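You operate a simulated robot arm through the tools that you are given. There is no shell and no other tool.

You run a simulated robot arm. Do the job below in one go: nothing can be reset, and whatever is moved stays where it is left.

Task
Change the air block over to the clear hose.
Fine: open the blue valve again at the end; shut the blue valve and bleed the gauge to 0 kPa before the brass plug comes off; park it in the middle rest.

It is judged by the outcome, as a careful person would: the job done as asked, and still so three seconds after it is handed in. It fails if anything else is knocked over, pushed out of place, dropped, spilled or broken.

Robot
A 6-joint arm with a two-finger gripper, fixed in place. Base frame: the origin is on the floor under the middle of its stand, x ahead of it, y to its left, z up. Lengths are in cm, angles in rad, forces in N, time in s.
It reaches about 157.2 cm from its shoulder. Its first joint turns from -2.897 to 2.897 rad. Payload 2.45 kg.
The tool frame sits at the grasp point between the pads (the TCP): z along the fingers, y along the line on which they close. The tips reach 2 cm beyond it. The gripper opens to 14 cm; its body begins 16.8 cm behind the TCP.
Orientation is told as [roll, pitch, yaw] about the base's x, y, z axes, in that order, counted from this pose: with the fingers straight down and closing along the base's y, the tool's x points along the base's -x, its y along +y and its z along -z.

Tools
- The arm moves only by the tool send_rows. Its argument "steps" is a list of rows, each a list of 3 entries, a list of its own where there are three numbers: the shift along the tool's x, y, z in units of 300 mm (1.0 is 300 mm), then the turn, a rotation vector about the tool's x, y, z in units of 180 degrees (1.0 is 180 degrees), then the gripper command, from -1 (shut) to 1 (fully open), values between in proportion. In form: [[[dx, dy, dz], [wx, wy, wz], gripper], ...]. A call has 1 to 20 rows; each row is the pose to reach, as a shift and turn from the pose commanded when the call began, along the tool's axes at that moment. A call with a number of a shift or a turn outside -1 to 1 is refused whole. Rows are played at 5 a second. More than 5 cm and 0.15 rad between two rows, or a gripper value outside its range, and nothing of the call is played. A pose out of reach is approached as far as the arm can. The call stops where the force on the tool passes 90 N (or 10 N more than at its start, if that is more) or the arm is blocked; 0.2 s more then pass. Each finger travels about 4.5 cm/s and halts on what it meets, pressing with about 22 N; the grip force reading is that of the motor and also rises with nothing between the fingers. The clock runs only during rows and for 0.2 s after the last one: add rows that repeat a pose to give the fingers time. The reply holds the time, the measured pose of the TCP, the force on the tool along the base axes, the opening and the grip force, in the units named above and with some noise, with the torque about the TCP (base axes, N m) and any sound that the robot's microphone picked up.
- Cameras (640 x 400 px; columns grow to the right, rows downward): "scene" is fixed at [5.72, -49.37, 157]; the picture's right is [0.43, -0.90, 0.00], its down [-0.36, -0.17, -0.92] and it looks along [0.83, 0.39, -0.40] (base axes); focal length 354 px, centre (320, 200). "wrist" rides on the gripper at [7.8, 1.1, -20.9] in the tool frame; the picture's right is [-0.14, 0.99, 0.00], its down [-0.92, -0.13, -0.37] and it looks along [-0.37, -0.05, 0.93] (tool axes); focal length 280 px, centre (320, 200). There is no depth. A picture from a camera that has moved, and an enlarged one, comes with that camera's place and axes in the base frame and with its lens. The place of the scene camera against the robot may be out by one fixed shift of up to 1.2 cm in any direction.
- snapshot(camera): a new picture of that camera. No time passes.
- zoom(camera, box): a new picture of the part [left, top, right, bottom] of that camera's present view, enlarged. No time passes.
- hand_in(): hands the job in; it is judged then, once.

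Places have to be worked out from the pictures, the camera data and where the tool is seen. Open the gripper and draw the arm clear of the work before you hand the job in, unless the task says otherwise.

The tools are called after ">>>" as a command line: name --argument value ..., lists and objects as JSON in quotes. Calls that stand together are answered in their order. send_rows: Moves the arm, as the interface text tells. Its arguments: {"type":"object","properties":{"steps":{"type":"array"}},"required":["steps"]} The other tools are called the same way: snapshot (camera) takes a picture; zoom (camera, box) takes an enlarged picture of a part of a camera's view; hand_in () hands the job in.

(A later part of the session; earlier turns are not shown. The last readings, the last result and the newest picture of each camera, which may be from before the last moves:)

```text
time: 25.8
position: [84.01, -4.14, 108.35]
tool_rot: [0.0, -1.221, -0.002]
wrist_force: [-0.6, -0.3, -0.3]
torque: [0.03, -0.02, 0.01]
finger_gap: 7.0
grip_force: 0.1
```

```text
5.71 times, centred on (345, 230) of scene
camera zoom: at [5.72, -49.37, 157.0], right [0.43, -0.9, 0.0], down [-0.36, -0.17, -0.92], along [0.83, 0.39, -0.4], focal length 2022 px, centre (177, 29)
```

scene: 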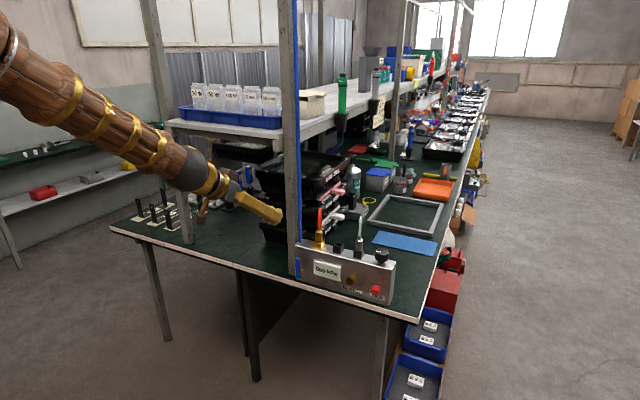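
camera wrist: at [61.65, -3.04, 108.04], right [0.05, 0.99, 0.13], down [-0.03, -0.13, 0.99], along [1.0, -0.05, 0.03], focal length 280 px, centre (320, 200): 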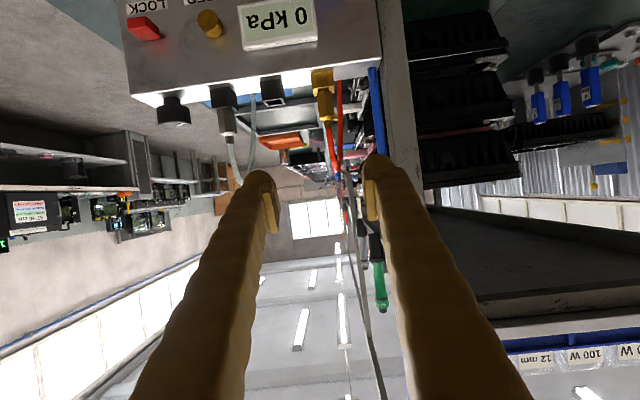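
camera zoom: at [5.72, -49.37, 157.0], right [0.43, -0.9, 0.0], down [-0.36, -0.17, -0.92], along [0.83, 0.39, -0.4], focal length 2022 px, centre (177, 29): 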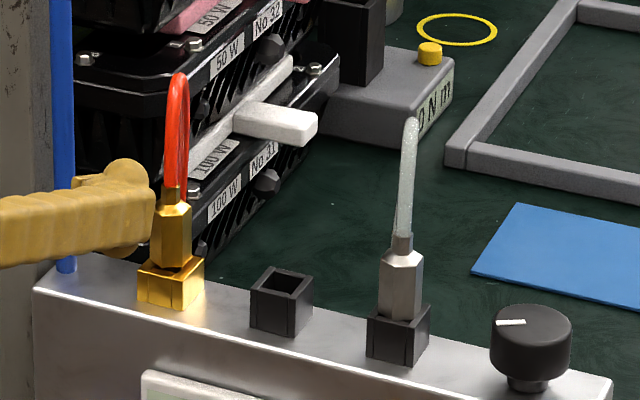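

The plug's hex body is centred near (104.2, -2.6) from z 94 to 98. The middle rest is at y≈-9.95, and the steel plug of the clear hose sits in the rest at y≈-17.3. I narrow the gap to 4.5 cm and come level in front of the brass plug.

>>> send_rows --steps '[[[0.0489, 0.0097, 0.08], [0, 0, 0], -0.357], [[0.0977, 0.0193, 0.18], [0, 0, 0], -0.357], [[0.1466, 0.029, 0.28], [0, 0, 0], -0.357], [[0.1954, 0.0386, 0.38], [0, 0, 0], -0.357], [[0.2443, 0.0483, 0.4792], [0, 0, 0], -0.357], [[0.2443, 0.0483, 0.4792], [0, 0, 0], -0.357]]'

>>> snapshot --camera "wrist"

>>> zoom --camera "wrist" --box '[240, 120, 400, 240]'

>>> zoom --camera "scene" --box '[270, 190, 390, 280]'

```text
time: 27.2
position: [95.13, -2.58, 96.48]
tool_rot: [0.001, -1.223, -0.002]
wrist_force: [0.9, 0.7, 0.3]
torque: [-0.02, -0.03, -0.01]
finger_gap: 4.52
grip_force: 0.1
```

```text
taken
camera wrist: at [72.87, -1.58, 96.23], right [0.05, 0.99, 0.13], down [-0.03, -0.13, 0.99], along [1.0, -0.05, 0.03], focal length 280 px, centre (320, 200)
```

wrist: 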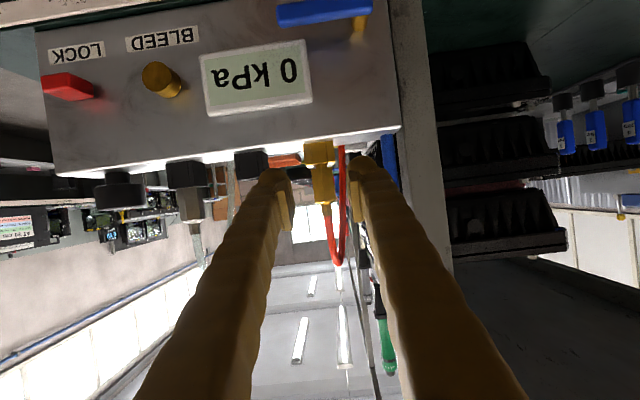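

```text
3.33 times, centred on (320, 180) of wrist
camera zoom: at [72.87, -1.58, 96.23], right [0.05, 0.99, 0.13], down [-0.03, -0.13, 0.99], along [1.0, -0.05, 0.03], focal length 935 px, centre (320, 267)
```

zoom: 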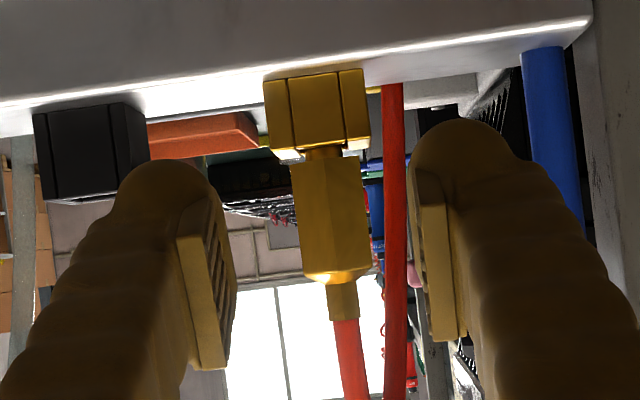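

```text
4.44 times, centred on (330, 235) of scene
camera zoom: at [5.72, -49.37, 157.0], right [0.43, -0.9, 0.0], down [-0.36, -0.17, -0.92], along [0.83, 0.39, -0.4], focal length 1573 px, centre (276, 44)
```

zoom: 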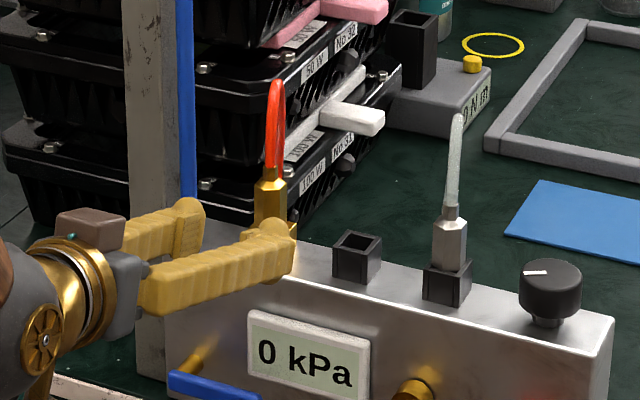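

The plug is centred between the fingers. I move forward around it at mid-body height, stopping short of the hose's return strand.

>>> send_rows --steps '[[[-0.0281, 0, 0.0903], [0, 0, 0], -0.357], [[-0.0562, 0, 0.1807], [0, 0, 0], -0.357], [[-0.0843, 0, 0.271], [0, 0, 0], -0.357], [[-0.0843, 0, 0.271], [0, 0, 0], -0.357]]'

>>> zoom --camera "wrist" --box '[240, 120, 400, 240]'

>>> zoom --camera "scene" --box '[280, 190, 370, 260]'

```text
time: 28.2
position: [103.78, -2.6, 95.83]
tool_rot: [0.001, -1.222, -0.004]
wrist_force: [0.1, -0.4, -0.1]
torque: [-0.02, 0.01, -0.01]
finger_gap: 4.51
grip_force: 0.1
```

```text
3.33 times, centred on (320, 180) of wrist
camera zoom: at [81.52, -1.63, 95.78], right [0.05, 0.99, 0.13], down [-0.03, -0.13, 0.99], along [1.0, -0.05, 0.02], focal length 935 px, centre (320, 267)
```

zoom: 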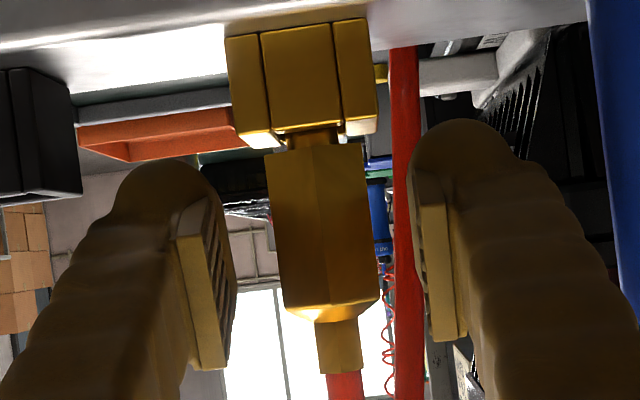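

```text
5.71 times, centred on (325, 225) of scene
camera zoom: at [5.72, -49.37, 157.0], right [0.43, -0.9, 0.0], down [-0.36, -0.17, -0.92], along [0.83, 0.39, -0.4], focal length 2022 px, centre (291, 57)
```

zoom: 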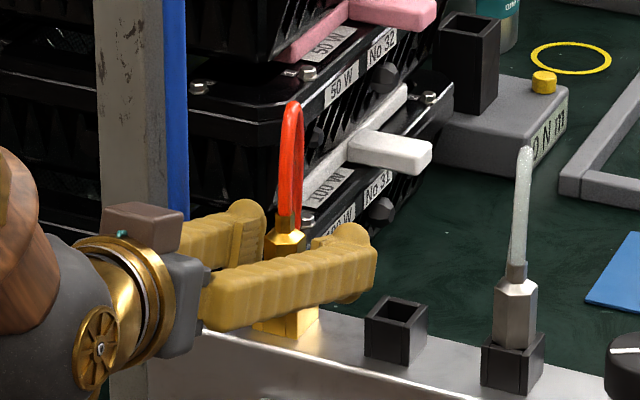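

The brass plug is between the pads and the hose strand is outside them. I close on the plug.

>>> send_rows --steps '[[[0, 0, 0], [0, 0, 0], -1], [[0, 0, 0], [0, 0, 0], -1], [[0, 0, 0], [0, 0, 0], -1], [[0, 0, 0], [0, 0, 0], -1]]'

>>> zoom --camera "wrist" --box '[240, 120, 400, 240]'

```text
time: 29.2
position: [103.73, -2.69, 96.04]
tool_rot: [0.001, -1.222, -0.002]
wrist_force: [0.9, -0.6, -1.1]
torque: [0.01, 0.02, 0.02]
finger_gap: 2.18
grip_force: 22.0
```

```text
3.33 times, centred on (320, 180) of wrist
camera zoom: at [81.5, -1.63, 95.79], right [0.05, 0.99, 0.13], down [-0.03, -0.13, 0.99], along [1.0, -0.05, 0.03], focal length 935 px, centre (320, 267)
```

zoom: 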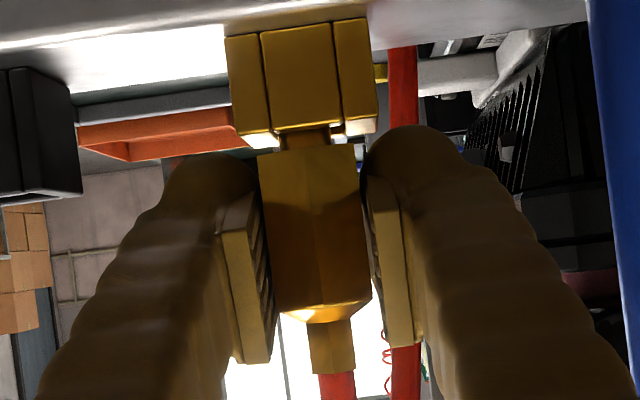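

Gripped, with a gap of 2.18 cm. I pull straight up 1 cm to see whether the plug releases.

>>> send_rows --steps '[[[-0.0157, 0, -0.0057], [0, 0, 0], -1], [[-0.0313, 0, -0.0114], [0, 0, 0], -1], [[-0.0313, 0, -0.0114], [0, 0, 0], -1]]'

>>> zoom --camera "wrist" --box '[240, 120, 400, 240]'

>>> zoom --camera "scene" --box '[280, 190, 400, 280]'

```text
time: 30.0
position: [103.77, -2.74, 96.99]
tool_rot: [0.002, -1.222, -0.001]
wrist_force: [0.7, 2.0, -0.4]
torque: [0.1, -0.01, -0.03]
finger_gap: 2.13
grip_force: 22.2
```

```text
3.33 times, centred on (320, 180) of wrist
camera zoom: at [81.4, -1.66, 96.81], right [0.05, 0.99, 0.13], down [-0.03, -0.13, 0.99], along [1.0, -0.05, 0.03], focal length 935 px, centre (320, 267)
```

zoom: 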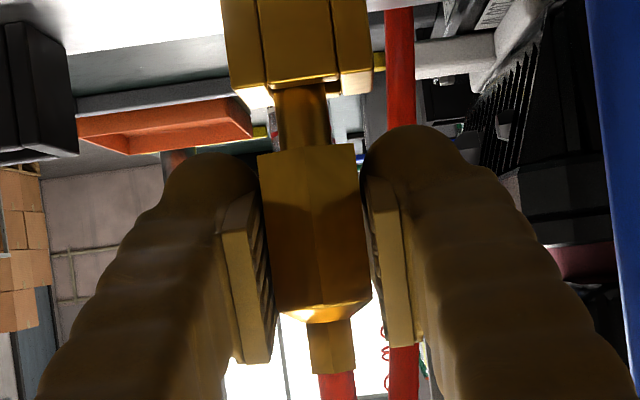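

```text
4.44 times, centred on (340, 235) of scene
camera zoom: at [5.72, -49.37, 157.0], right [0.43, -0.9, 0.0], down [-0.36, -0.17, -0.92], along [0.83, 0.39, -0.4], focal length 1573 px, centre (231, 44)
```

zoom: 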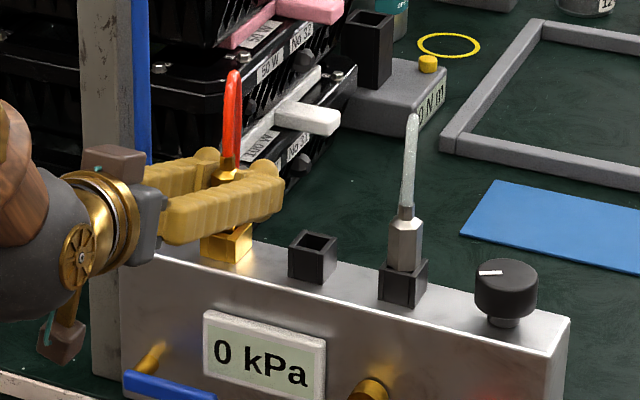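

It comes out freely with no resistance. I lift another 3.5 cm so the pin clears the port.

>>> send_rows --steps '[[[-0.0365, 0, -0.0133], [0, 0, 0], -1], [[-0.073, 0, -0.0266], [0, 0, 0], -1], [[-0.1096, 0, -0.0399], [0, 0, 0], -1], [[-0.1096, 0, -0.0399], [0, 0, 0], -1]]'

>>> snapshot --camera "wrist"

>>> zoom --camera "scene" --box '[280, 180, 400, 270]'

```text
time: 31.0
position: [103.62, -2.74, 100.57]
tool_rot: [0.002, -1.222, -0.001]
wrist_force: [-0.8, 1.0, 0.0]
torque: [0.03, 0.01, -0.03]
finger_gap: 2.14
grip_force: 22.3
```

```text
taken
camera wrist: at [81.3, -1.76, 100.33], right [0.05, 0.99, 0.13], down [-0.03, -0.13, 0.99], along [1.0, -0.05, 0.02], focal length 280 px, centre (320, 200)
```

wrist: 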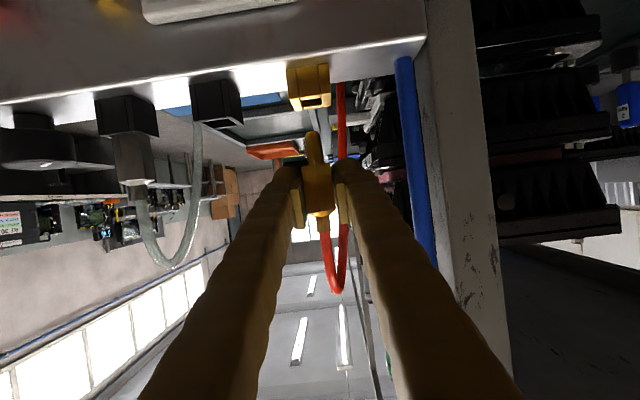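

```text
4.44 times, centred on (340, 225) of scene
camera zoom: at [5.72, -49.37, 157.0], right [0.43, -0.9, 0.0], down [-0.36, -0.17, -0.92], along [0.83, 0.39, -0.4], focal length 1573 px, centre (231, 89)
```

zoom: 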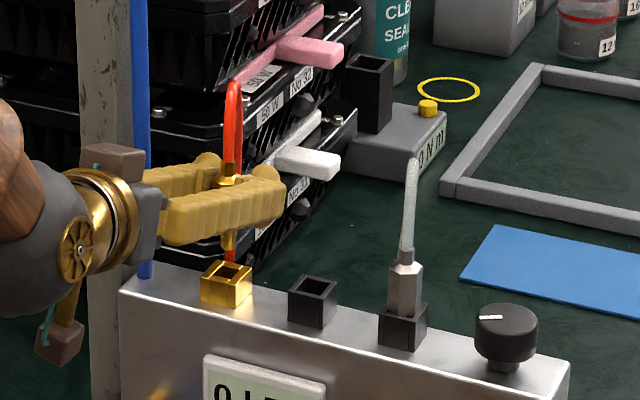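

The plug is out, and its pin tip is about 2 cm above the rest tops. I zoom in to measure the offset from the port to the middle rest.

>>> zoom --camera "wrist" --box '[170, 50, 350, 150]'

>>> zoom --camera "scene" --box '[315, 215, 385, 265]'

```text
3.56 times, centred on (260, 100) of wrist
camera zoom: at [81.3, -1.76, 100.33], right [0.05, 0.99, 0.13], down [-0.03, -0.13, 0.99], along [1.0, -0.05, 0.02], focal length 997 px, centre (533, 556)
```

zoom: 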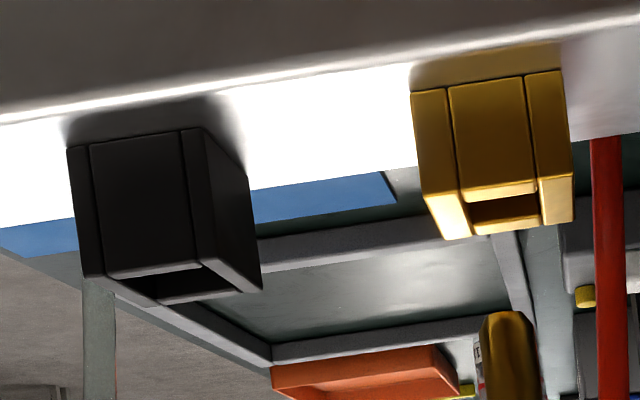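

```text
8.00 times, centred on (350, 240) of scene
camera zoom: at [5.72, -49.37, 157.0], right [0.43, -0.9, 0.0], down [-0.36, -0.17, -0.92], along [0.83, 0.39, -0.4], focal length 2831 px, centre (80, -120)
```

zoom: 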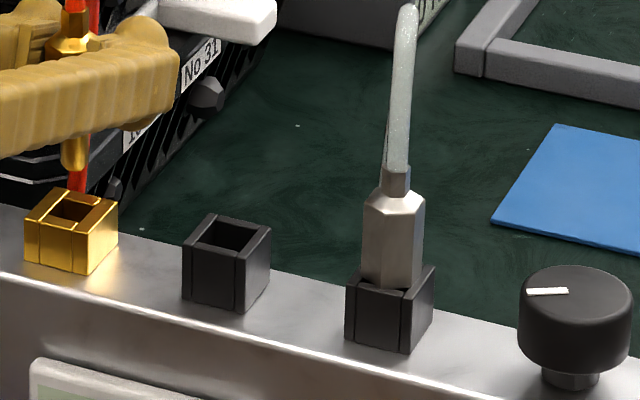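

The ports are about 7.5 cm apart, with the rest centred at y≈-10.03 and x≈103.7. I carry the plug sideways 7.3 cm to hang above the middle rest.

>>> send_rows --steps '[[[0, -0.05, 0], [0, 0, 0], -1], [[0, -0.11, 0], [0, 0, 0], -1], [[0, -0.17, 0], [0, 0, 0], -1], [[0, -0.22, 0], [0, 0, 0], -1], [[0, -0.2433, 0], [0, 0, 0], -1], [[0, -0.2433, 0], [0, 0, 0], -1], [[0, -0.2433, 0], [0, 0, 0], -1]]'

>>> zoom --camera "wrist" --box '[230, 60, 410, 180]'

>>> zoom --camera "scene" --box '[305, 195, 395, 265]'

```text
time: 32.6
position: [103.52, -10.2, 100.44]
tool_rot: [0.003, -1.222, -0.001]
wrist_force: [-0.2, -0.2, 0.0]
torque: [-0.02, 0.02, 0.05]
finger_gap: 2.15
grip_force: 22.1
```

```text
3.33 times, centred on (320, 120) of wrist
camera zoom: at [81.2, -9.04, 100.27], right [0.05, 0.99, 0.13], down [-0.03, -0.13, 0.99], along [1.0, -0.05, 0.03], focal length 935 px, centre (320, 467)
```

zoom: 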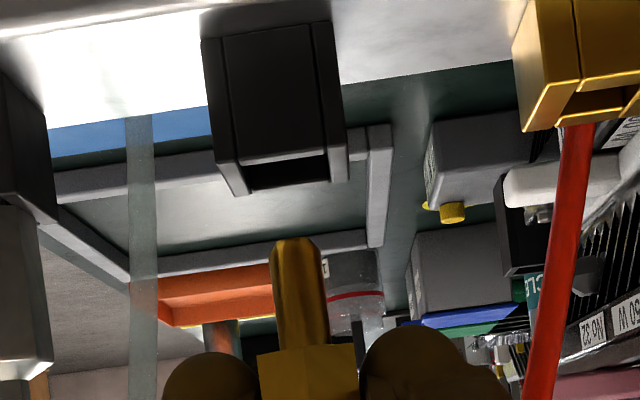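

```text
5.71 times, centred on (350, 230) of scene
camera zoom: at [5.72, -49.37, 157.0], right [0.43, -0.9, 0.0], down [-0.36, -0.17, -0.92], along [0.83, 0.39, -0.4], focal length 2022 px, centre (149, 29)
```

zoom: 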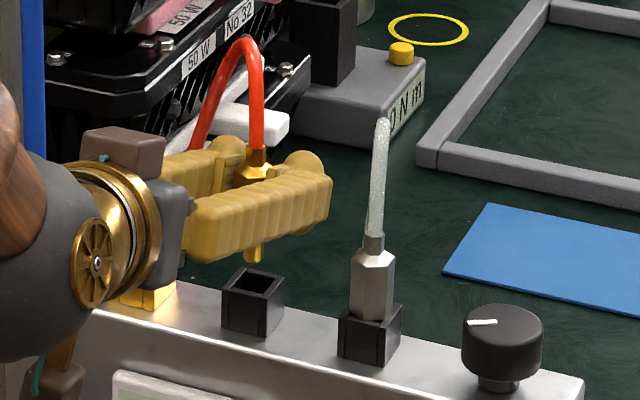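

Both views show the pin lined up over the middle rest's opening. I lower it 3.4 cm with the pin entering the rest, watching the force.

>>> send_rows --steps '[[[0.0235, 0, 0.0086], [0, 0, 0], -1], [[0.047, 0, 0.0171], [0, 0, 0], -1], [[0.0705, 0, 0.0257], [0, 0, 0], -1], [[0.0939, 0, 0.0342], [0, 0, 0], -1], [[0.1064, 0, 0.0388], [0, 0, 0], -1], [[0.1064, 0, 0.0388], [0, 0, 0], -1]]'

>>> zoom --camera "wrist" --box '[230, 90, 410, 210]'

>>> zoom --camera "scene" --box '[305, 195, 395, 265]'

```text
time: 34.0
position: [103.66, -10.1, 97.1]
tool_rot: [0.002, -1.221, -0.001]
wrist_force: [0.2, 0.0, -1.4]
torque: [-0.02, -0.05, 0.0]
finger_gap: 2.12
grip_force: 22.4
```

```text
3.33 times, centred on (320, 150) of wrist
camera zoom: at [81.24, -8.96, 96.95], right [0.05, 0.99, 0.13], down [-0.03, -0.13, 0.99], along [1.0, -0.05, 0.03], focal length 935 px, centre (320, 367)
```

zoom: 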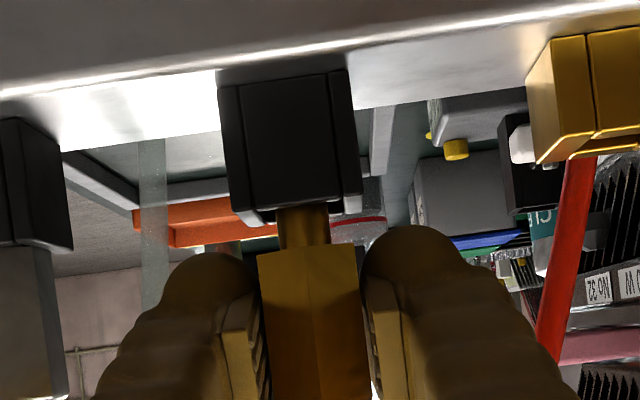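

```text
5.71 times, centred on (350, 230) of scene
camera zoom: at [5.72, -49.37, 157.0], right [0.43, -0.9, 0.0], down [-0.36, -0.17, -0.92], along [0.83, 0.39, -0.4], focal length 2022 px, centre (149, 29)
```

zoom: 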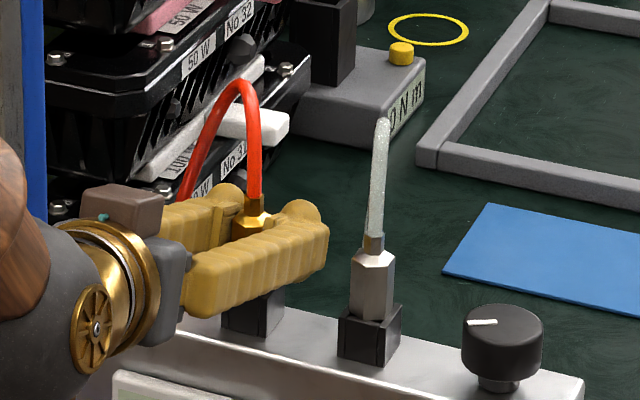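

The pin is inside the rest and about 0.7 cm remains. I lower in small steps.

>>> send_rows --steps '[[[0.0078, 0, 0.0029], [0, 0, 0], -1], [[0.0157, 0, 0.0057], [0, 0, 0], -1], [[0.0157, 0, 0.0057], [0, 0, 0], -1]]'

>>> zoom --camera "wrist" --box '[230, 90, 410, 210]'

```text
time: 34.8
position: [103.58, -10.04, 96.64]
tool_rot: [0.002, -1.222, -0.001]
wrist_force: [0.1, -0.7, -0.8]
torque: [0.02, -0.02, -0.01]
finger_gap: 2.15
grip_force: 22.2
```

```text
3.33 times, centred on (320, 150) of wrist
camera zoom: at [81.25, -8.94, 96.44], right [0.05, 0.99, 0.13], down [-0.03, -0.13, 0.99], along [1.0, -0.05, 0.02], focal length 935 px, centre (320, 367)
```

zoom: 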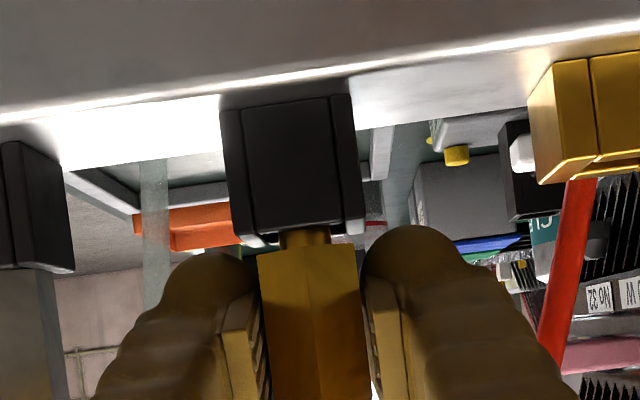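

No contact yet. I take another 0.4 cm down.

>>> send_rows --steps '[[[0.0063, 0, 0.0023], [0, 0, 0], -1], [[0.0125, 0, 0.0046], [0, 0, 0], -1], [[0.0125, 0, 0.0046], [0, 0, 0], -1]]'

>>> zoom --camera "wrist" --box '[230, 90, 410, 210]'

```text
time: 35.6
position: [103.55, -9.82, 96.15]
tool_rot: [0.003, -1.222, -0.002]
wrist_force: [0.2, -0.7, -1.4]
torque: [0.02, 0.04, 0.01]
finger_gap: 2.15
grip_force: 21.6
```

```text
3.33 times, centred on (320, 150) of wrist
camera zoom: at [81.25, -8.9, 96.0], right [0.05, 0.99, 0.13], down [-0.03, -0.13, 0.99], along [1.0, -0.05, 0.03], focal length 935 px, centre (320, 367)
```

zoom: 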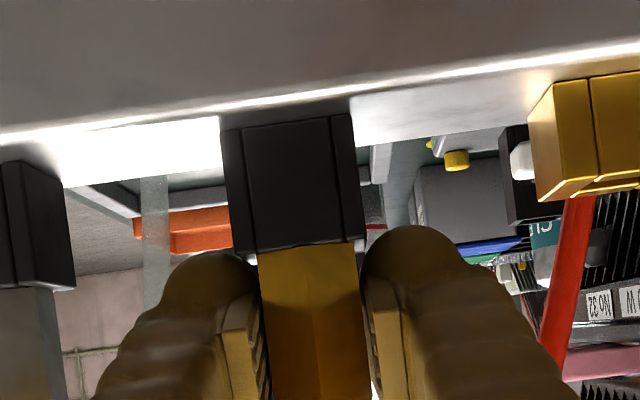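

The plug body is at the rim with almost no force. I go down another 0.3 cm to feel the seat.

>>> send_rows --steps '[[[0.0047, 0, 0.0017], [0, 0, 0], -1], [[0.0094, 0, 0.0034], [0, 0, 0], -1], [[0.0094, 0, 0.0034], [0, 0, 0], -1]]'

>>> zoom --camera "wrist" --box '[230, 90, 410, 210]'

>>> zoom --camera "scene" --box '[305, 195, 395, 265]'

```text
time: 36.4
position: [103.65, -9.98, 96.1]
tool_rot: [0.001, -1.225, -0.002]
wrist_force: [6.6, 2.4, 17.1]
torque: [0.03, -0.1, -0.02]
finger_gap: 2.17
grip_force: 22.0
```

```text
3.33 times, centred on (320, 150) of wrist
camera zoom: at [81.29, -8.91, 95.8], right [0.05, 0.99, 0.13], down [-0.03, -0.13, 0.99], along [1.0, -0.05, 0.03], focal length 935 px, centre (320, 367)
```

zoom: 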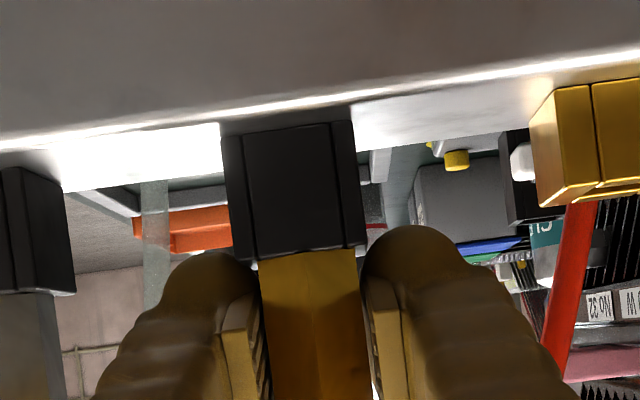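

```text
5.71 times, centred on (350, 230) of scene
camera zoom: at [5.72, -49.37, 157.0], right [0.43, -0.9, 0.0], down [-0.36, -0.17, -0.92], along [0.83, 0.39, -0.4], focal length 2022 px, centre (149, 29)
```

zoom: 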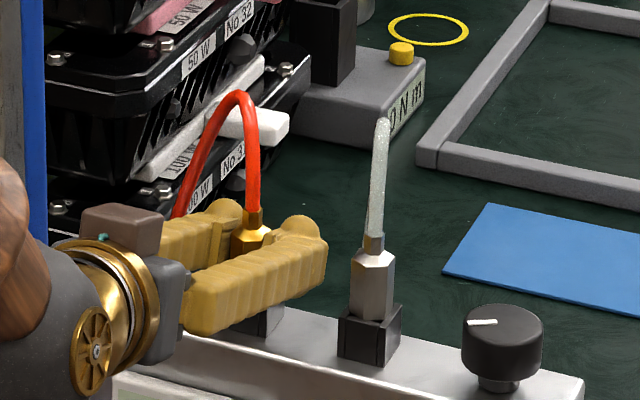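

It is seated, with 17 N of support from the rest. I relieve the push by 1 mm and open the fingers to 4.5 cm to let go.

>>> send_rows --steps '[[[-0.004, 0, -0.0014], [0, 0, 0], -1], [[-0.004, 0, -0.0014], [0, 0, 0], -0.8], [[-0.004, 0, -0.0014], [0, 0, 0], -0.6], [[-0.004, 0, -0.0014], [0, 0, 0], -0.45], [[-0.004, 0, -0.0014], [0, 0, 0], -0.357], [[-0.004, 0, -0.0014], [0, 0, 0], -0.357]]'

>>> zoom --camera "wrist" --box '[230, 90, 410, 210]'

>>> zoom --camera "scene" --box '[305, 195, 395, 265]'

```text
time: 37.8
position: [103.42, -9.96, 96.04]
tool_rot: [0.0, -1.223, -0.002]
wrist_force: [0.3, -0.5, -0.1]
torque: [-0.01, 0.0, 0.03]
finger_gap: 4.47
grip_force: 0.0
```

```text
3.33 times, centred on (320, 150) of wrist
camera zoom: at [81.27, -8.96, 95.85], right [0.05, 0.99, 0.13], down [-0.03, -0.13, 0.99], along [1.0, -0.05, 0.02], focal length 935 px, centre (320, 367)
```

zoom: 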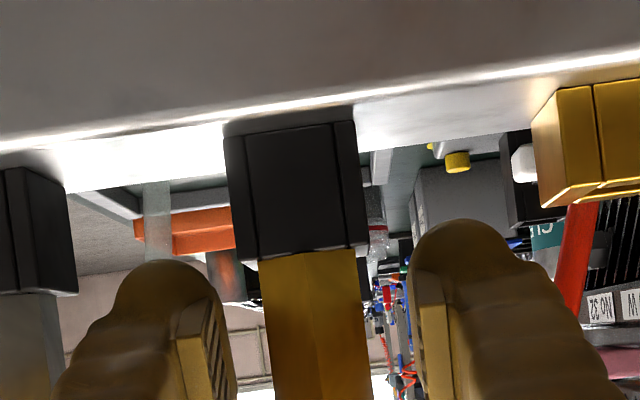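

```text
5.71 times, centred on (350, 230) of scene
camera zoom: at [5.72, -49.37, 157.0], right [0.43, -0.9, 0.0], down [-0.36, -0.17, -0.92], along [0.83, 0.39, -0.4], focal length 2022 px, centre (149, 29)
```

zoom: 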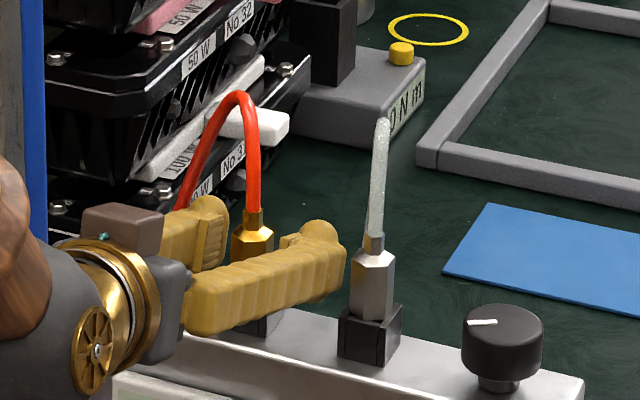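

The brass plug stands in the middle rest on its own. I back straight out, then slide over in front of the clear hose's steel plug.

>>> send_rows --steps '[[[0.0342, 0, -0.094], [0, 0, 0], -0.357], [[0.0684, 0, -0.188], [0, 0, 0], -0.357], [[0.1026, 0, -0.282], [0, 0, 0], -0.357], [[0.1, -0.085, -0.283], [0, 0, 0], -0.357], [[0.098, -0.17, -0.284], [0, 0, 0], -0.357], [[0.096, -0.2533, -0.284], [0, 0, 0], -0.357], [[0.096, -0.2533, -0.284], [0, 0, 0], -0.357]]'

>>> zoom --camera "wrist" --box '[240, 120, 400, 240]'

>>> zoom --camera "scene" --box '[290, 180, 410, 270]'

```text
time: 39.4
position: [94.63, -17.6, 96.15]
tool_rot: [0.003, -1.221, 0.001]
wrist_force: [-0.4, 0.6, 1.1]
torque: [0.0, 0.02, 0.02]
finger_gap: 4.53
grip_force: 0.0
```

```text
3.33 times, centred on (320, 180) of wrist
camera zoom: at [72.39, -16.6, 96.05], right [0.05, 0.99, 0.13], down [-0.03, -0.13, 0.99], along [1.0, -0.05, 0.03], focal length 935 px, centre (320, 267)
```

zoom: 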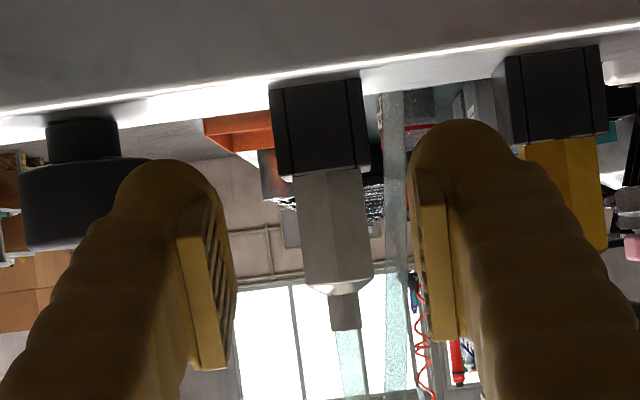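

```text
4.44 times, centred on (350, 225) of scene
camera zoom: at [5.72, -49.37, 157.0], right [0.43, -0.9, 0.0], down [-0.36, -0.17, -0.92], along [0.83, 0.39, -0.4], focal length 1573 px, centre (187, 89)
```

zoom: 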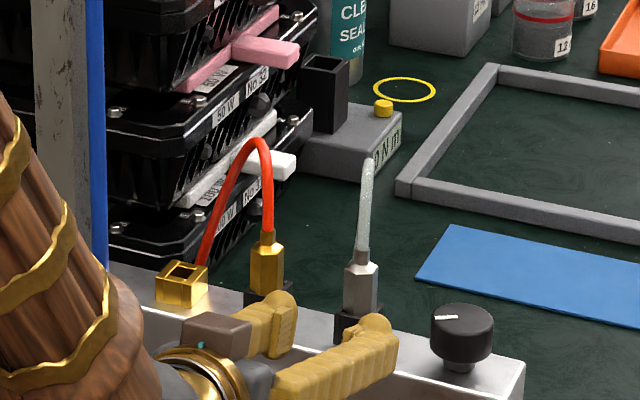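

The steel plug is centred between the fingers. I narrow the gap to 4 cm to stay clear of the knob and move forward around it.

>>> send_rows --steps '[[[0, 0, 0], [0, 0, 0], -0.43], [[-0.0332, 0, 0.0943], [0, 0, 0], -0.43], [[-0.0663, 0, 0.1887], [0, 0, 0], -0.43], [[-0.0995, 0, 0.283], [0, 0, 0], -0.43], [[-0.0995, 0, 0.283], [0, 0, 0], -0.43]]'

>>> zoom --camera "wrist" --box '[240, 120, 400, 240]'

>>> zoom --camera "scene" --box '[290, 180, 410, 270]'

```text
time: 40.6
position: [103.76, -17.81, 96.0]
tool_rot: [0.002, -1.222, -0.001]
wrist_force: [0.5, 0.4, -0.5]
torque: [-0.01, -0.03, -0.04]
finger_gap: 3.99
grip_force: 0.1
```

```text
3.33 times, centred on (320, 180) of wrist
camera zoom: at [81.42, -16.71, 95.85], right [0.05, 0.99, 0.13], down [-0.03, -0.13, 0.99], along [1.0, -0.05, 0.03], focal length 935 px, centre (320, 267)
```

zoom: 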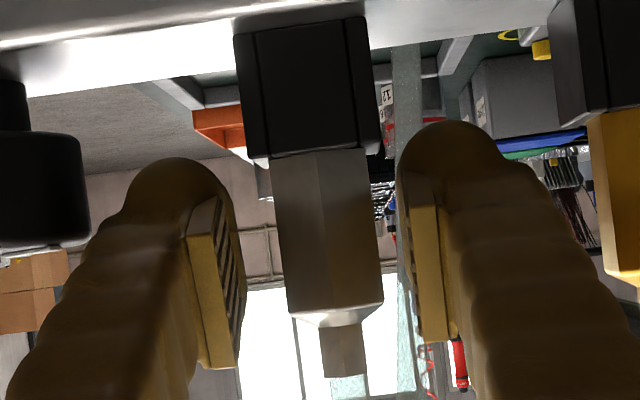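

```text
4.44 times, centred on (350, 225) of scene
camera zoom: at [5.72, -49.37, 157.0], right [0.43, -0.9, 0.0], down [-0.36, -0.17, -0.92], along [0.83, 0.39, -0.4], focal length 1573 px, centre (187, 89)
```

zoom: 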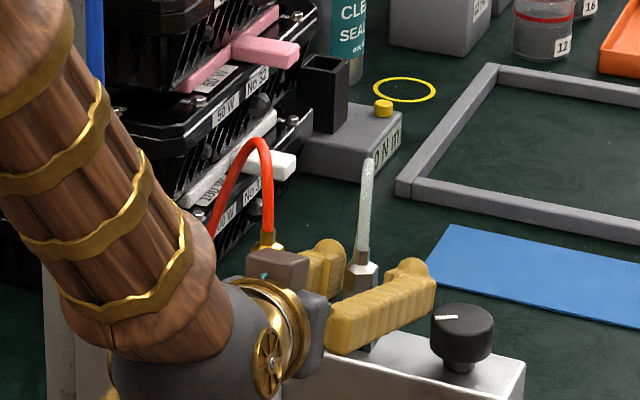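

The steel plug is between the pads, and the knob and the parked plug are clear. I close on it.

>>> send_rows --steps '[[[0, 0, 0], [0, 0, 0], -1], [[0, 0, 0], [0, 0, 0], -1], [[0, 0, 0], [0, 0, 0], -1], [[0, 0, 0], [0, 0, 0], -1]]'

>>> zoom --camera "wrist" --box '[240, 120, 400, 240]'

```text
time: 41.6
position: [103.78, -17.67, 96.09]
tool_rot: [0.002, -1.223, -0.002]
wrist_force: [1.8, 8.0, 9.2]
torque: [0.32, -0.1, 0.02]
finger_gap: 2.16
grip_force: 22.1
```

```text
3.33 times, centred on (320, 180) of wrist
camera zoom: at [81.42, -16.7, 95.89], right [0.05, 0.99, 0.13], down [-0.03, -0.13, 0.99], along [1.0, -0.05, 0.03], focal length 935 px, centre (320, 267)
```

zoom: 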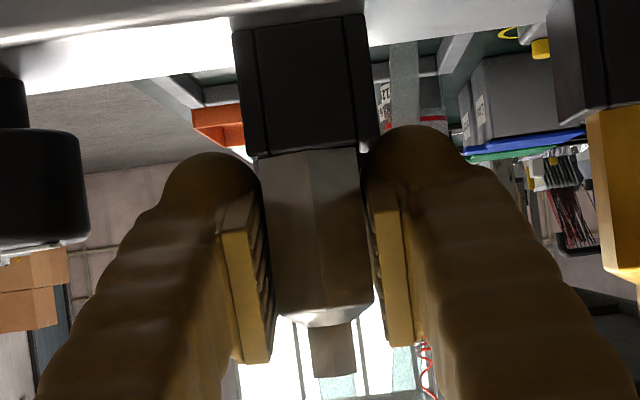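

Gripped. There is a slight side load of 8 N, so I shift 2 mm towards +y to ease it and then lift 1 cm.

>>> send_rows --steps '[[[0, 0.0067, 0], [0, 0, 0], -1], [[0, 0.0067, 0], [0, 0, 0], -1], [[-0.0157, 0.0067, -0.0057], [0, 0, 0], -1], [[-0.0313, 0.0067, -0.0114], [0, 0, 0], -1], [[-0.0313, 0.0067, -0.0114], [0, 0, 0], -1]]'

>>> zoom --camera "wrist" --box '[240, 120, 400, 240]'

```text
time: 42.8
position: [103.55, -17.53, 96.96]
tool_rot: [0.001, -1.222, -0.003]
wrist_force: [0.8, -0.7, -0.7]
torque: [0.01, 0.02, -0.01]
finger_gap: 2.17
grip_force: 22.2
```

```text
3.33 times, centred on (320, 180) of wrist
camera zoom: at [81.3, -16.45, 96.82], right [0.05, 0.99, 0.13], down [-0.03, -0.13, 0.99], along [1.0, -0.05, 0.02], focal length 935 px, centre (320, 267)
```

zoom: 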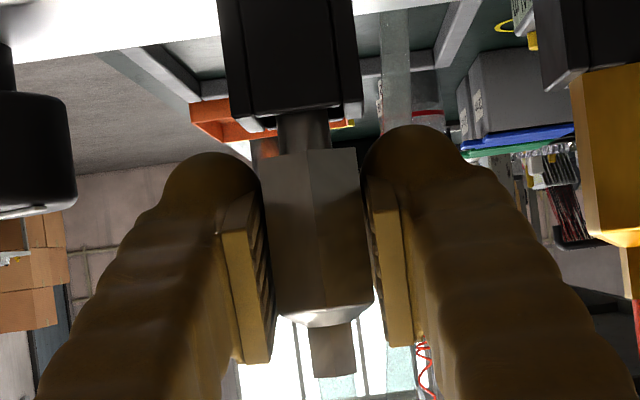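

The plug lifts freely. Before carrying it, I check where both hoses run so I can route around the parked red hose.

>>> snapshot --camera "wrist"

>>> zoom --camera "scene" --box '[310, 190, 390, 250]'

```text
taken
camera wrist: at [81.3, -16.45, 96.82], right [0.05, 0.99, 0.13], down [-0.03, -0.13, 0.99], along [1.0, -0.05, 0.02], focal length 280 px, centre (320, 200)
```

wrist: 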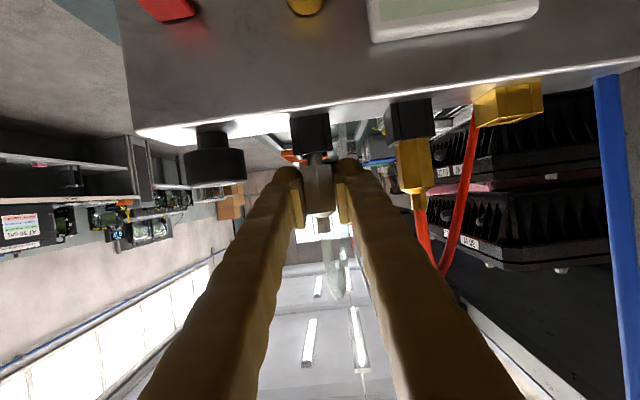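

```text
6.67 times, centred on (350, 220) of scene
camera zoom: at [5.72, -49.37, 157.0], right [0.43, -0.9, 0.0], down [-0.36, -0.17, -0.92], along [0.83, 0.39, -0.4], focal length 2360 px, centre (120, 67)
```

zoom: 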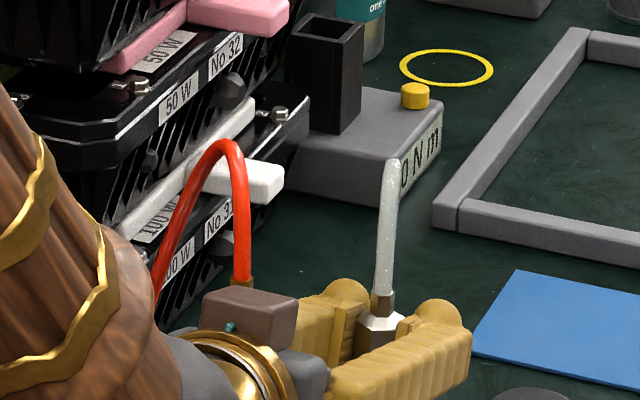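

The red hose's apex is near (105.5, -8.5, 105), and its return strand runs behind the block. I lift the steel plug out, raise it about 10 cm and pull it 4 cm forward of the row, so it can pass in front of and above the parked plug.

>>> send_rows --steps '[[[-0.047, 0, -0.0171], [0, 0, 0], -1], [[-0.094, 0, -0.0342], [0, 0, 0], -1], [[-0.141, 0, -0.0513], [0, 0, 0], -1], [[-0.1709, 0, -0.1154], [0, 0, 0], -1], [[-0.2165, 0, -0.1852], [0, 0, 0], -1], [[-0.2677, 0, -0.2393], [0, 0, 0], -1], [[-0.2677, 0, -0.2393], [0, 0, 0], -1]]'

>>> snapshot --camera "wrist"

>>> zoom --camera "scene" --box '[290, 160, 410, 260]'

```text
time: 44.4
position: [99.55, -17.44, 107.04]
tool_rot: [0.002, -1.222, -0.002]
wrist_force: [-0.8, -0.4, 0.0]
torque: [-0.04, -0.05, 0.03]
finger_gap: 2.14
grip_force: 21.5
```

```text
taken
camera wrist: at [77.2, -16.38, 106.82], right [0.05, 0.99, 0.13], down [-0.03, -0.13, 0.99], along [1.0, -0.05, 0.02], focal length 280 px, centre (320, 200)
```

wrist: 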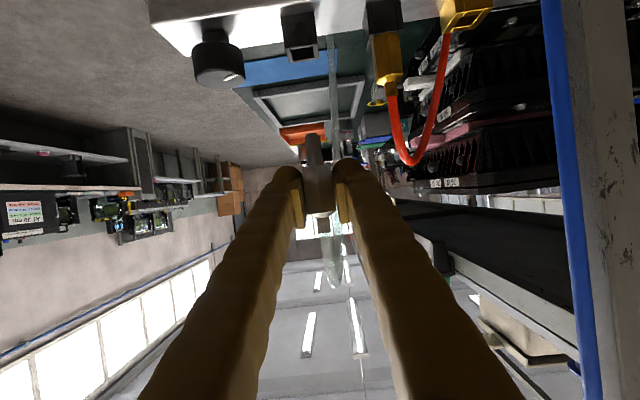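

```text
4.00 times, centred on (350, 210) of scene
camera zoom: at [5.72, -49.37, 157.0], right [0.43, -0.9, 0.0], down [-0.36, -0.17, -0.92], along [0.83, 0.39, -0.4], focal length 1416 px, centre (200, 160)
```

zoom: 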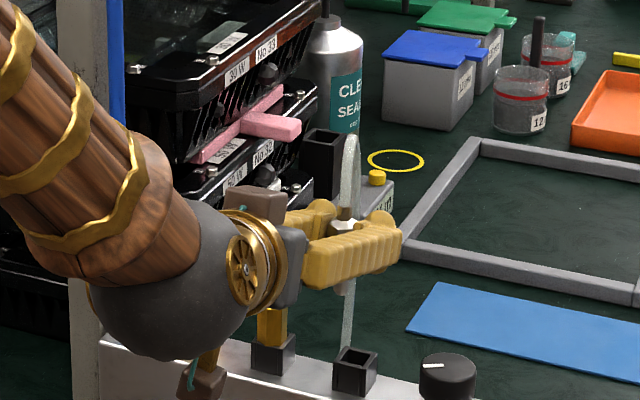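

No tension in the hose. I carry the plug across 15 cm to in front of the brass port, staying in front of the red hose.

>>> send_rows --steps '[[[0, 0.09, 0], [0, 0, 0], -1], [[0, 0.19, 0], [0, 0, 0], -1], [[0, 0.29, 0], [0, 0, 0], -1], [[0, 0.39, 0], [0, 0, 0], -1], [[0, 0.46, 0], [0, 0, 0], -1], [[0, 0.4983, 0], [0, 0, 0], -1], [[0, 0.4983, 0], [0, 0, 0], -1]]'

>>> snapshot --camera "wrist"

>>> zoom --camera "scene" --box '[270, 160, 400, 270]'

```text
time: 46.0
position: [99.61, -2.52, 107.1]
tool_rot: [0.002, -1.221, -0.002]
wrist_force: [-0.4, 0.3, -1.4]
torque: [0.02, -0.03, 0.02]
finger_gap: 2.18
grip_force: 21.9
```

```text
taken
camera wrist: at [77.3, -1.43, 106.95], right [0.05, 0.99, 0.13], down [-0.03, -0.13, 0.99], along [1.0, -0.05, 0.03], focal length 280 px, centre (320, 200)
```

wrist: 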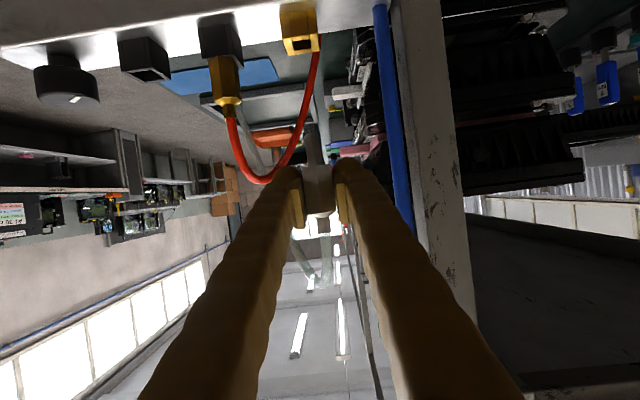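

```text
3.64 times, centred on (335, 215) of scene
camera zoom: at [5.72, -49.37, 157.0], right [0.43, -0.9, 0.0], down [-0.36, -0.17, -0.92], along [0.83, 0.39, -0.4], focal length 1287 px, centre (266, 146)
```

zoom: 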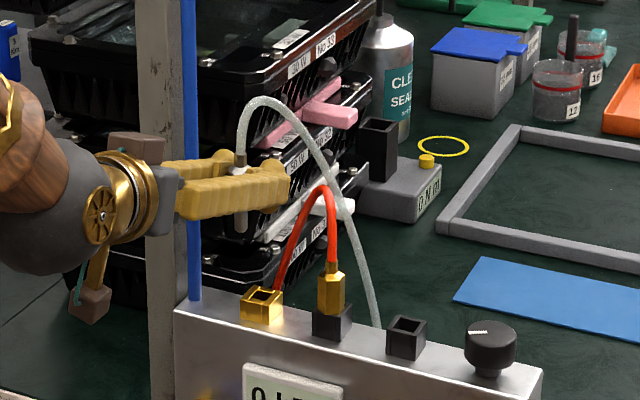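

The clear hose arcs cleanly over the red one. I move forward over the row and lower to just above the brass port to check alignment.

>>> send_rows --steps '[[[-0.0228, 0, 0.0627], [0, 0, 0], -1], [[-0.0456, 0, 0.1253], [0, 0, 0], -1], [[0.0327, 0, 0.1538], [0, 0, 0], -1], [[0.1111, 0, 0.1823], [0, 0, 0], -1], [[0.1737, 0, 0.2051], [0, 0, 0], -1], [[0.1737, 0, 0.2051], [0, 0, 0], -1], [[0.1737, 0, 0.2051], [0, 0, 0], -1]]'

>>> zoom --camera "wrist" --box '[230, 60, 410, 180]'

>>> zoom --camera "scene" --box '[280, 195, 370, 265]'

```text
time: 47.6
position: [103.54, -2.48, 100.02]
tool_rot: [0.0, -1.22, -0.002]
wrist_force: [-0.3, -0.2, -1.2]
torque: [-0.02, 0.02, -0.01]
finger_gap: 2.16
grip_force: 21.7
```

```text
3.33 times, centred on (320, 120) of wrist
camera zoom: at [81.26, -1.31, 99.87], right [0.05, 0.99, 0.13], down [-0.03, -0.13, 0.99], along [1.0, -0.05, 0.03], focal length 935 px, centre (320, 467)
```

zoom: 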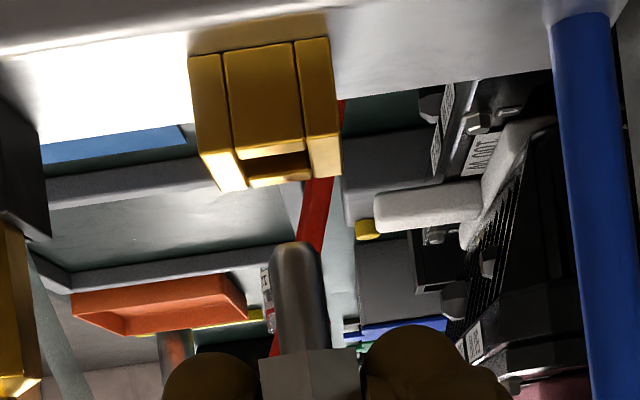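

```text
5.71 times, centred on (325, 230) of scene
camera zoom: at [5.72, -49.37, 157.0], right [0.43, -0.9, 0.0], down [-0.36, -0.17, -0.92], along [0.83, 0.39, -0.4], focal length 2022 px, centre (291, 29)
```

zoom: 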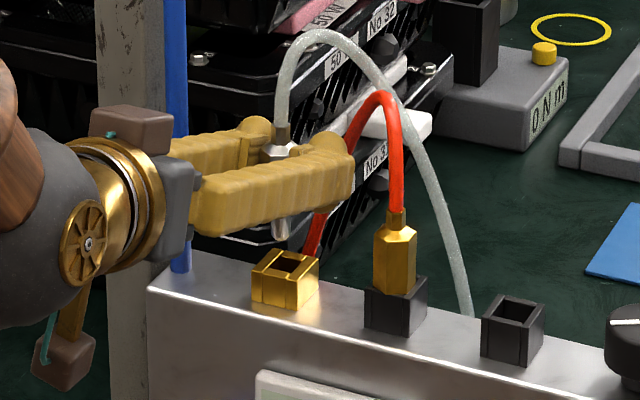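

The pin looks about 2 mm too far towards +y of the port's hole. I zoom in further to judge the offset in both directions.

>>> zoom --camera "scene" --box '[310, 222, 350, 252]'

>>> zoom --camera "wrist" --box '[270, 65, 350, 155]'

```text
13.33 times, centred on (330, 237) of scene
camera zoom: at [5.72, -49.37, 157.0], right [0.43, -0.9, 0.0], down [-0.36, -0.17, -0.92], along [0.83, 0.39, -0.4], focal length 4719 px, centre (187, -293)
```

zoom: 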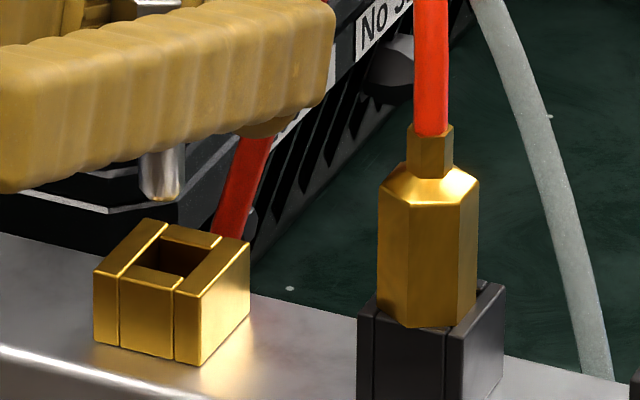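

```text
4.44 times, centred on (310, 110) of wrist
camera zoom: at [81.26, -1.31, 99.87], right [0.05, 0.99, 0.13], down [-0.03, -0.13, 0.99], along [1.0, -0.05, 0.03], focal length 1246 px, centre (364, 600)
```

zoom: 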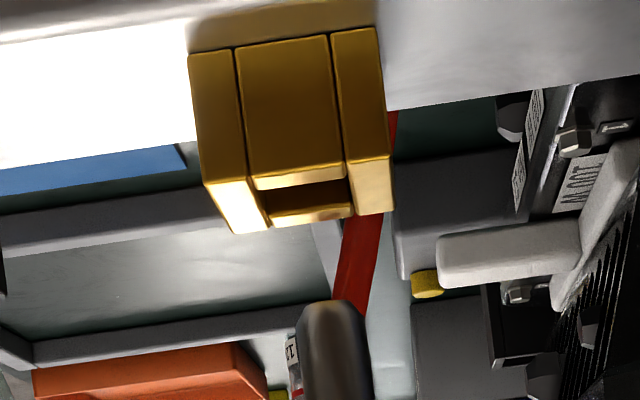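

The hole is about 0.27 cm to -y and 0.15 cm to +x of the pin. I correct that, lower by 0.9 cm with the tip still above the port, and check again.

>>> send_rows --steps '[[[-0.0017, -0.009, 0.0047], [0, 0, 0], -1], [[0.0124, -0.009, 0.0098], [0, 0, 0], -1], [[0.0265, -0.009, 0.015], [0, 0, 0], -1], [[0.0265, -0.009, 0.015], [0, 0, 0], -1]]'

>>> zoom --camera "scene" --box '[310, 222, 350, 252]'

>>> zoom --camera "wrist" --box '[270, 75, 350, 165]'

```text
time: 48.6
position: [103.84, -2.7, 99.13]
tool_rot: [0.001, -1.224, -0.003]
wrist_force: [-0.2, 0.3, -1.0]
torque: [0.01, 0.0, 0.01]
finger_gap: 2.16
grip_force: 22.0
```

```text
13.33 times, centred on (330, 237) of scene
camera zoom: at [5.72, -49.37, 157.0], right [0.43, -0.9, 0.0], down [-0.36, -0.17, -0.92], along [0.83, 0.39, -0.4], focal length 4719 px, centre (187, -293)
```

zoom: 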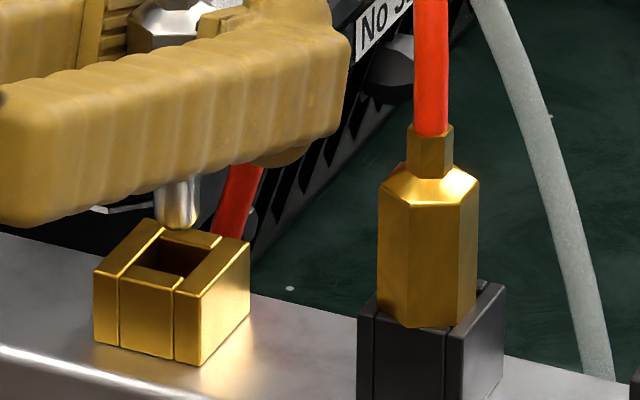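

```text
4.44 times, centred on (310, 120) of wrist
camera zoom: at [81.49, -1.65, 98.96], right [0.05, 0.99, 0.13], down [-0.03, -0.13, 0.99], along [1.0, -0.05, 0.03], focal length 1246 px, centre (364, 556)
```

zoom: 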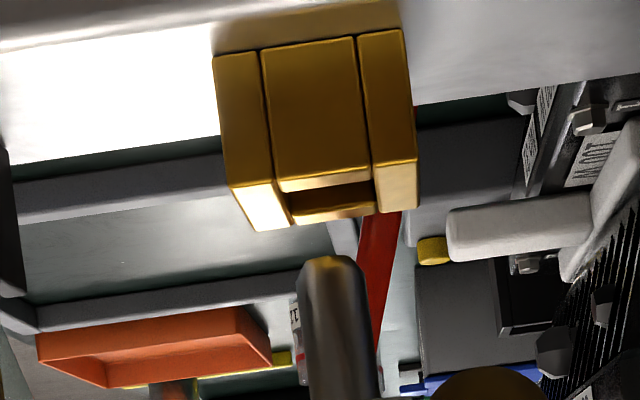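

Aligned in y, and now about 1 mm too far in +x. I trim that back and lower the pin 2.4 cm into the port, watching the force.

>>> send_rows --steps '[[[0.0014, 0.001, -0.0038], [0, 0, 0], -1], [[0.0139, 0.001, 0.0008], [0, 0, 0], -1], [[0.0265, 0.001, 0.0053], [0, 0, 0], -1], [[0.039, 0.001, 0.0099], [0, 0, 0], -1], [[0.0515, 0.001, 0.0144], [0, 0, 0], -1], [[0.064, 0.001, 0.019], [0, 0, 0], -1], [[0.0766, 0.001, 0.0236], [0, 0, 0], -1], [[0.0766, 0.001, 0.0236], [0, 0, 0], -1]]'

>>> zoom --camera "scene" --box '[310, 222, 350, 252]'

>>> zoom --camera "wrist" --box '[260, 95, 380, 185]'

```text
time: 50.4
position: [103.67, -2.75, 96.76]
tool_rot: [0.003, -1.222, -0.001]
wrist_force: [19.8, 0.6, 6.1]
torque: [0.04, -0.68, 0.0]
finger_gap: 2.15
grip_force: 22.0
```

```text
13.33 times, centred on (330, 237) of scene
camera zoom: at [5.72, -49.37, 157.0], right [0.43, -0.9, 0.0], down [-0.36, -0.17, -0.92], along [0.83, 0.39, -0.4], focal length 4719 px, centre (187, -293)
```

zoom: 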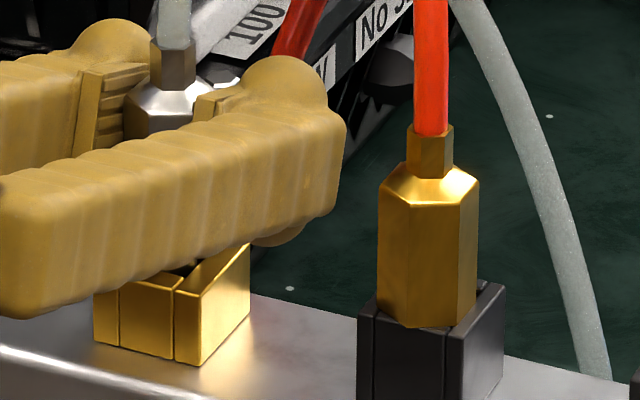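

```text
4.44 times, centred on (320, 140) of wrist
camera zoom: at [81.32, -1.62, 96.65], right [0.05, 0.99, 0.13], down [-0.03, -0.13, 0.99], along [1.0, -0.05, 0.03], focal length 1246 px, centre (320, 467)
```

zoom: 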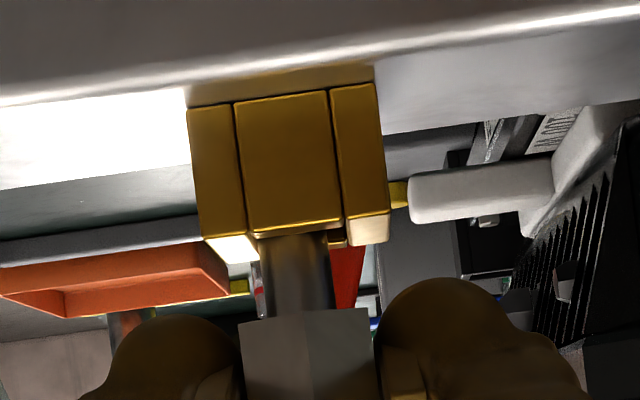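

The pin is in, but the -x wall is pushing with 20 N. I shift 1.3 mm towards +x to relieve it.

>>> send_rows --steps '[[[-0.0015, 0, 0.0041], [0, 0, 0], -1], [[-0.0015, 0, 0.0041], [0, 0, 0], -1]]'

```text
time: 51.0
position: [103.67, -2.64, 96.64]
tool_rot: [0.003, -1.218, -0.002]
wrist_force: [0.5, -0.5, -0.8]
torque: [-0.01, -0.01, 0.0]
finger_gap: 2.16
grip_force: 22.2
```

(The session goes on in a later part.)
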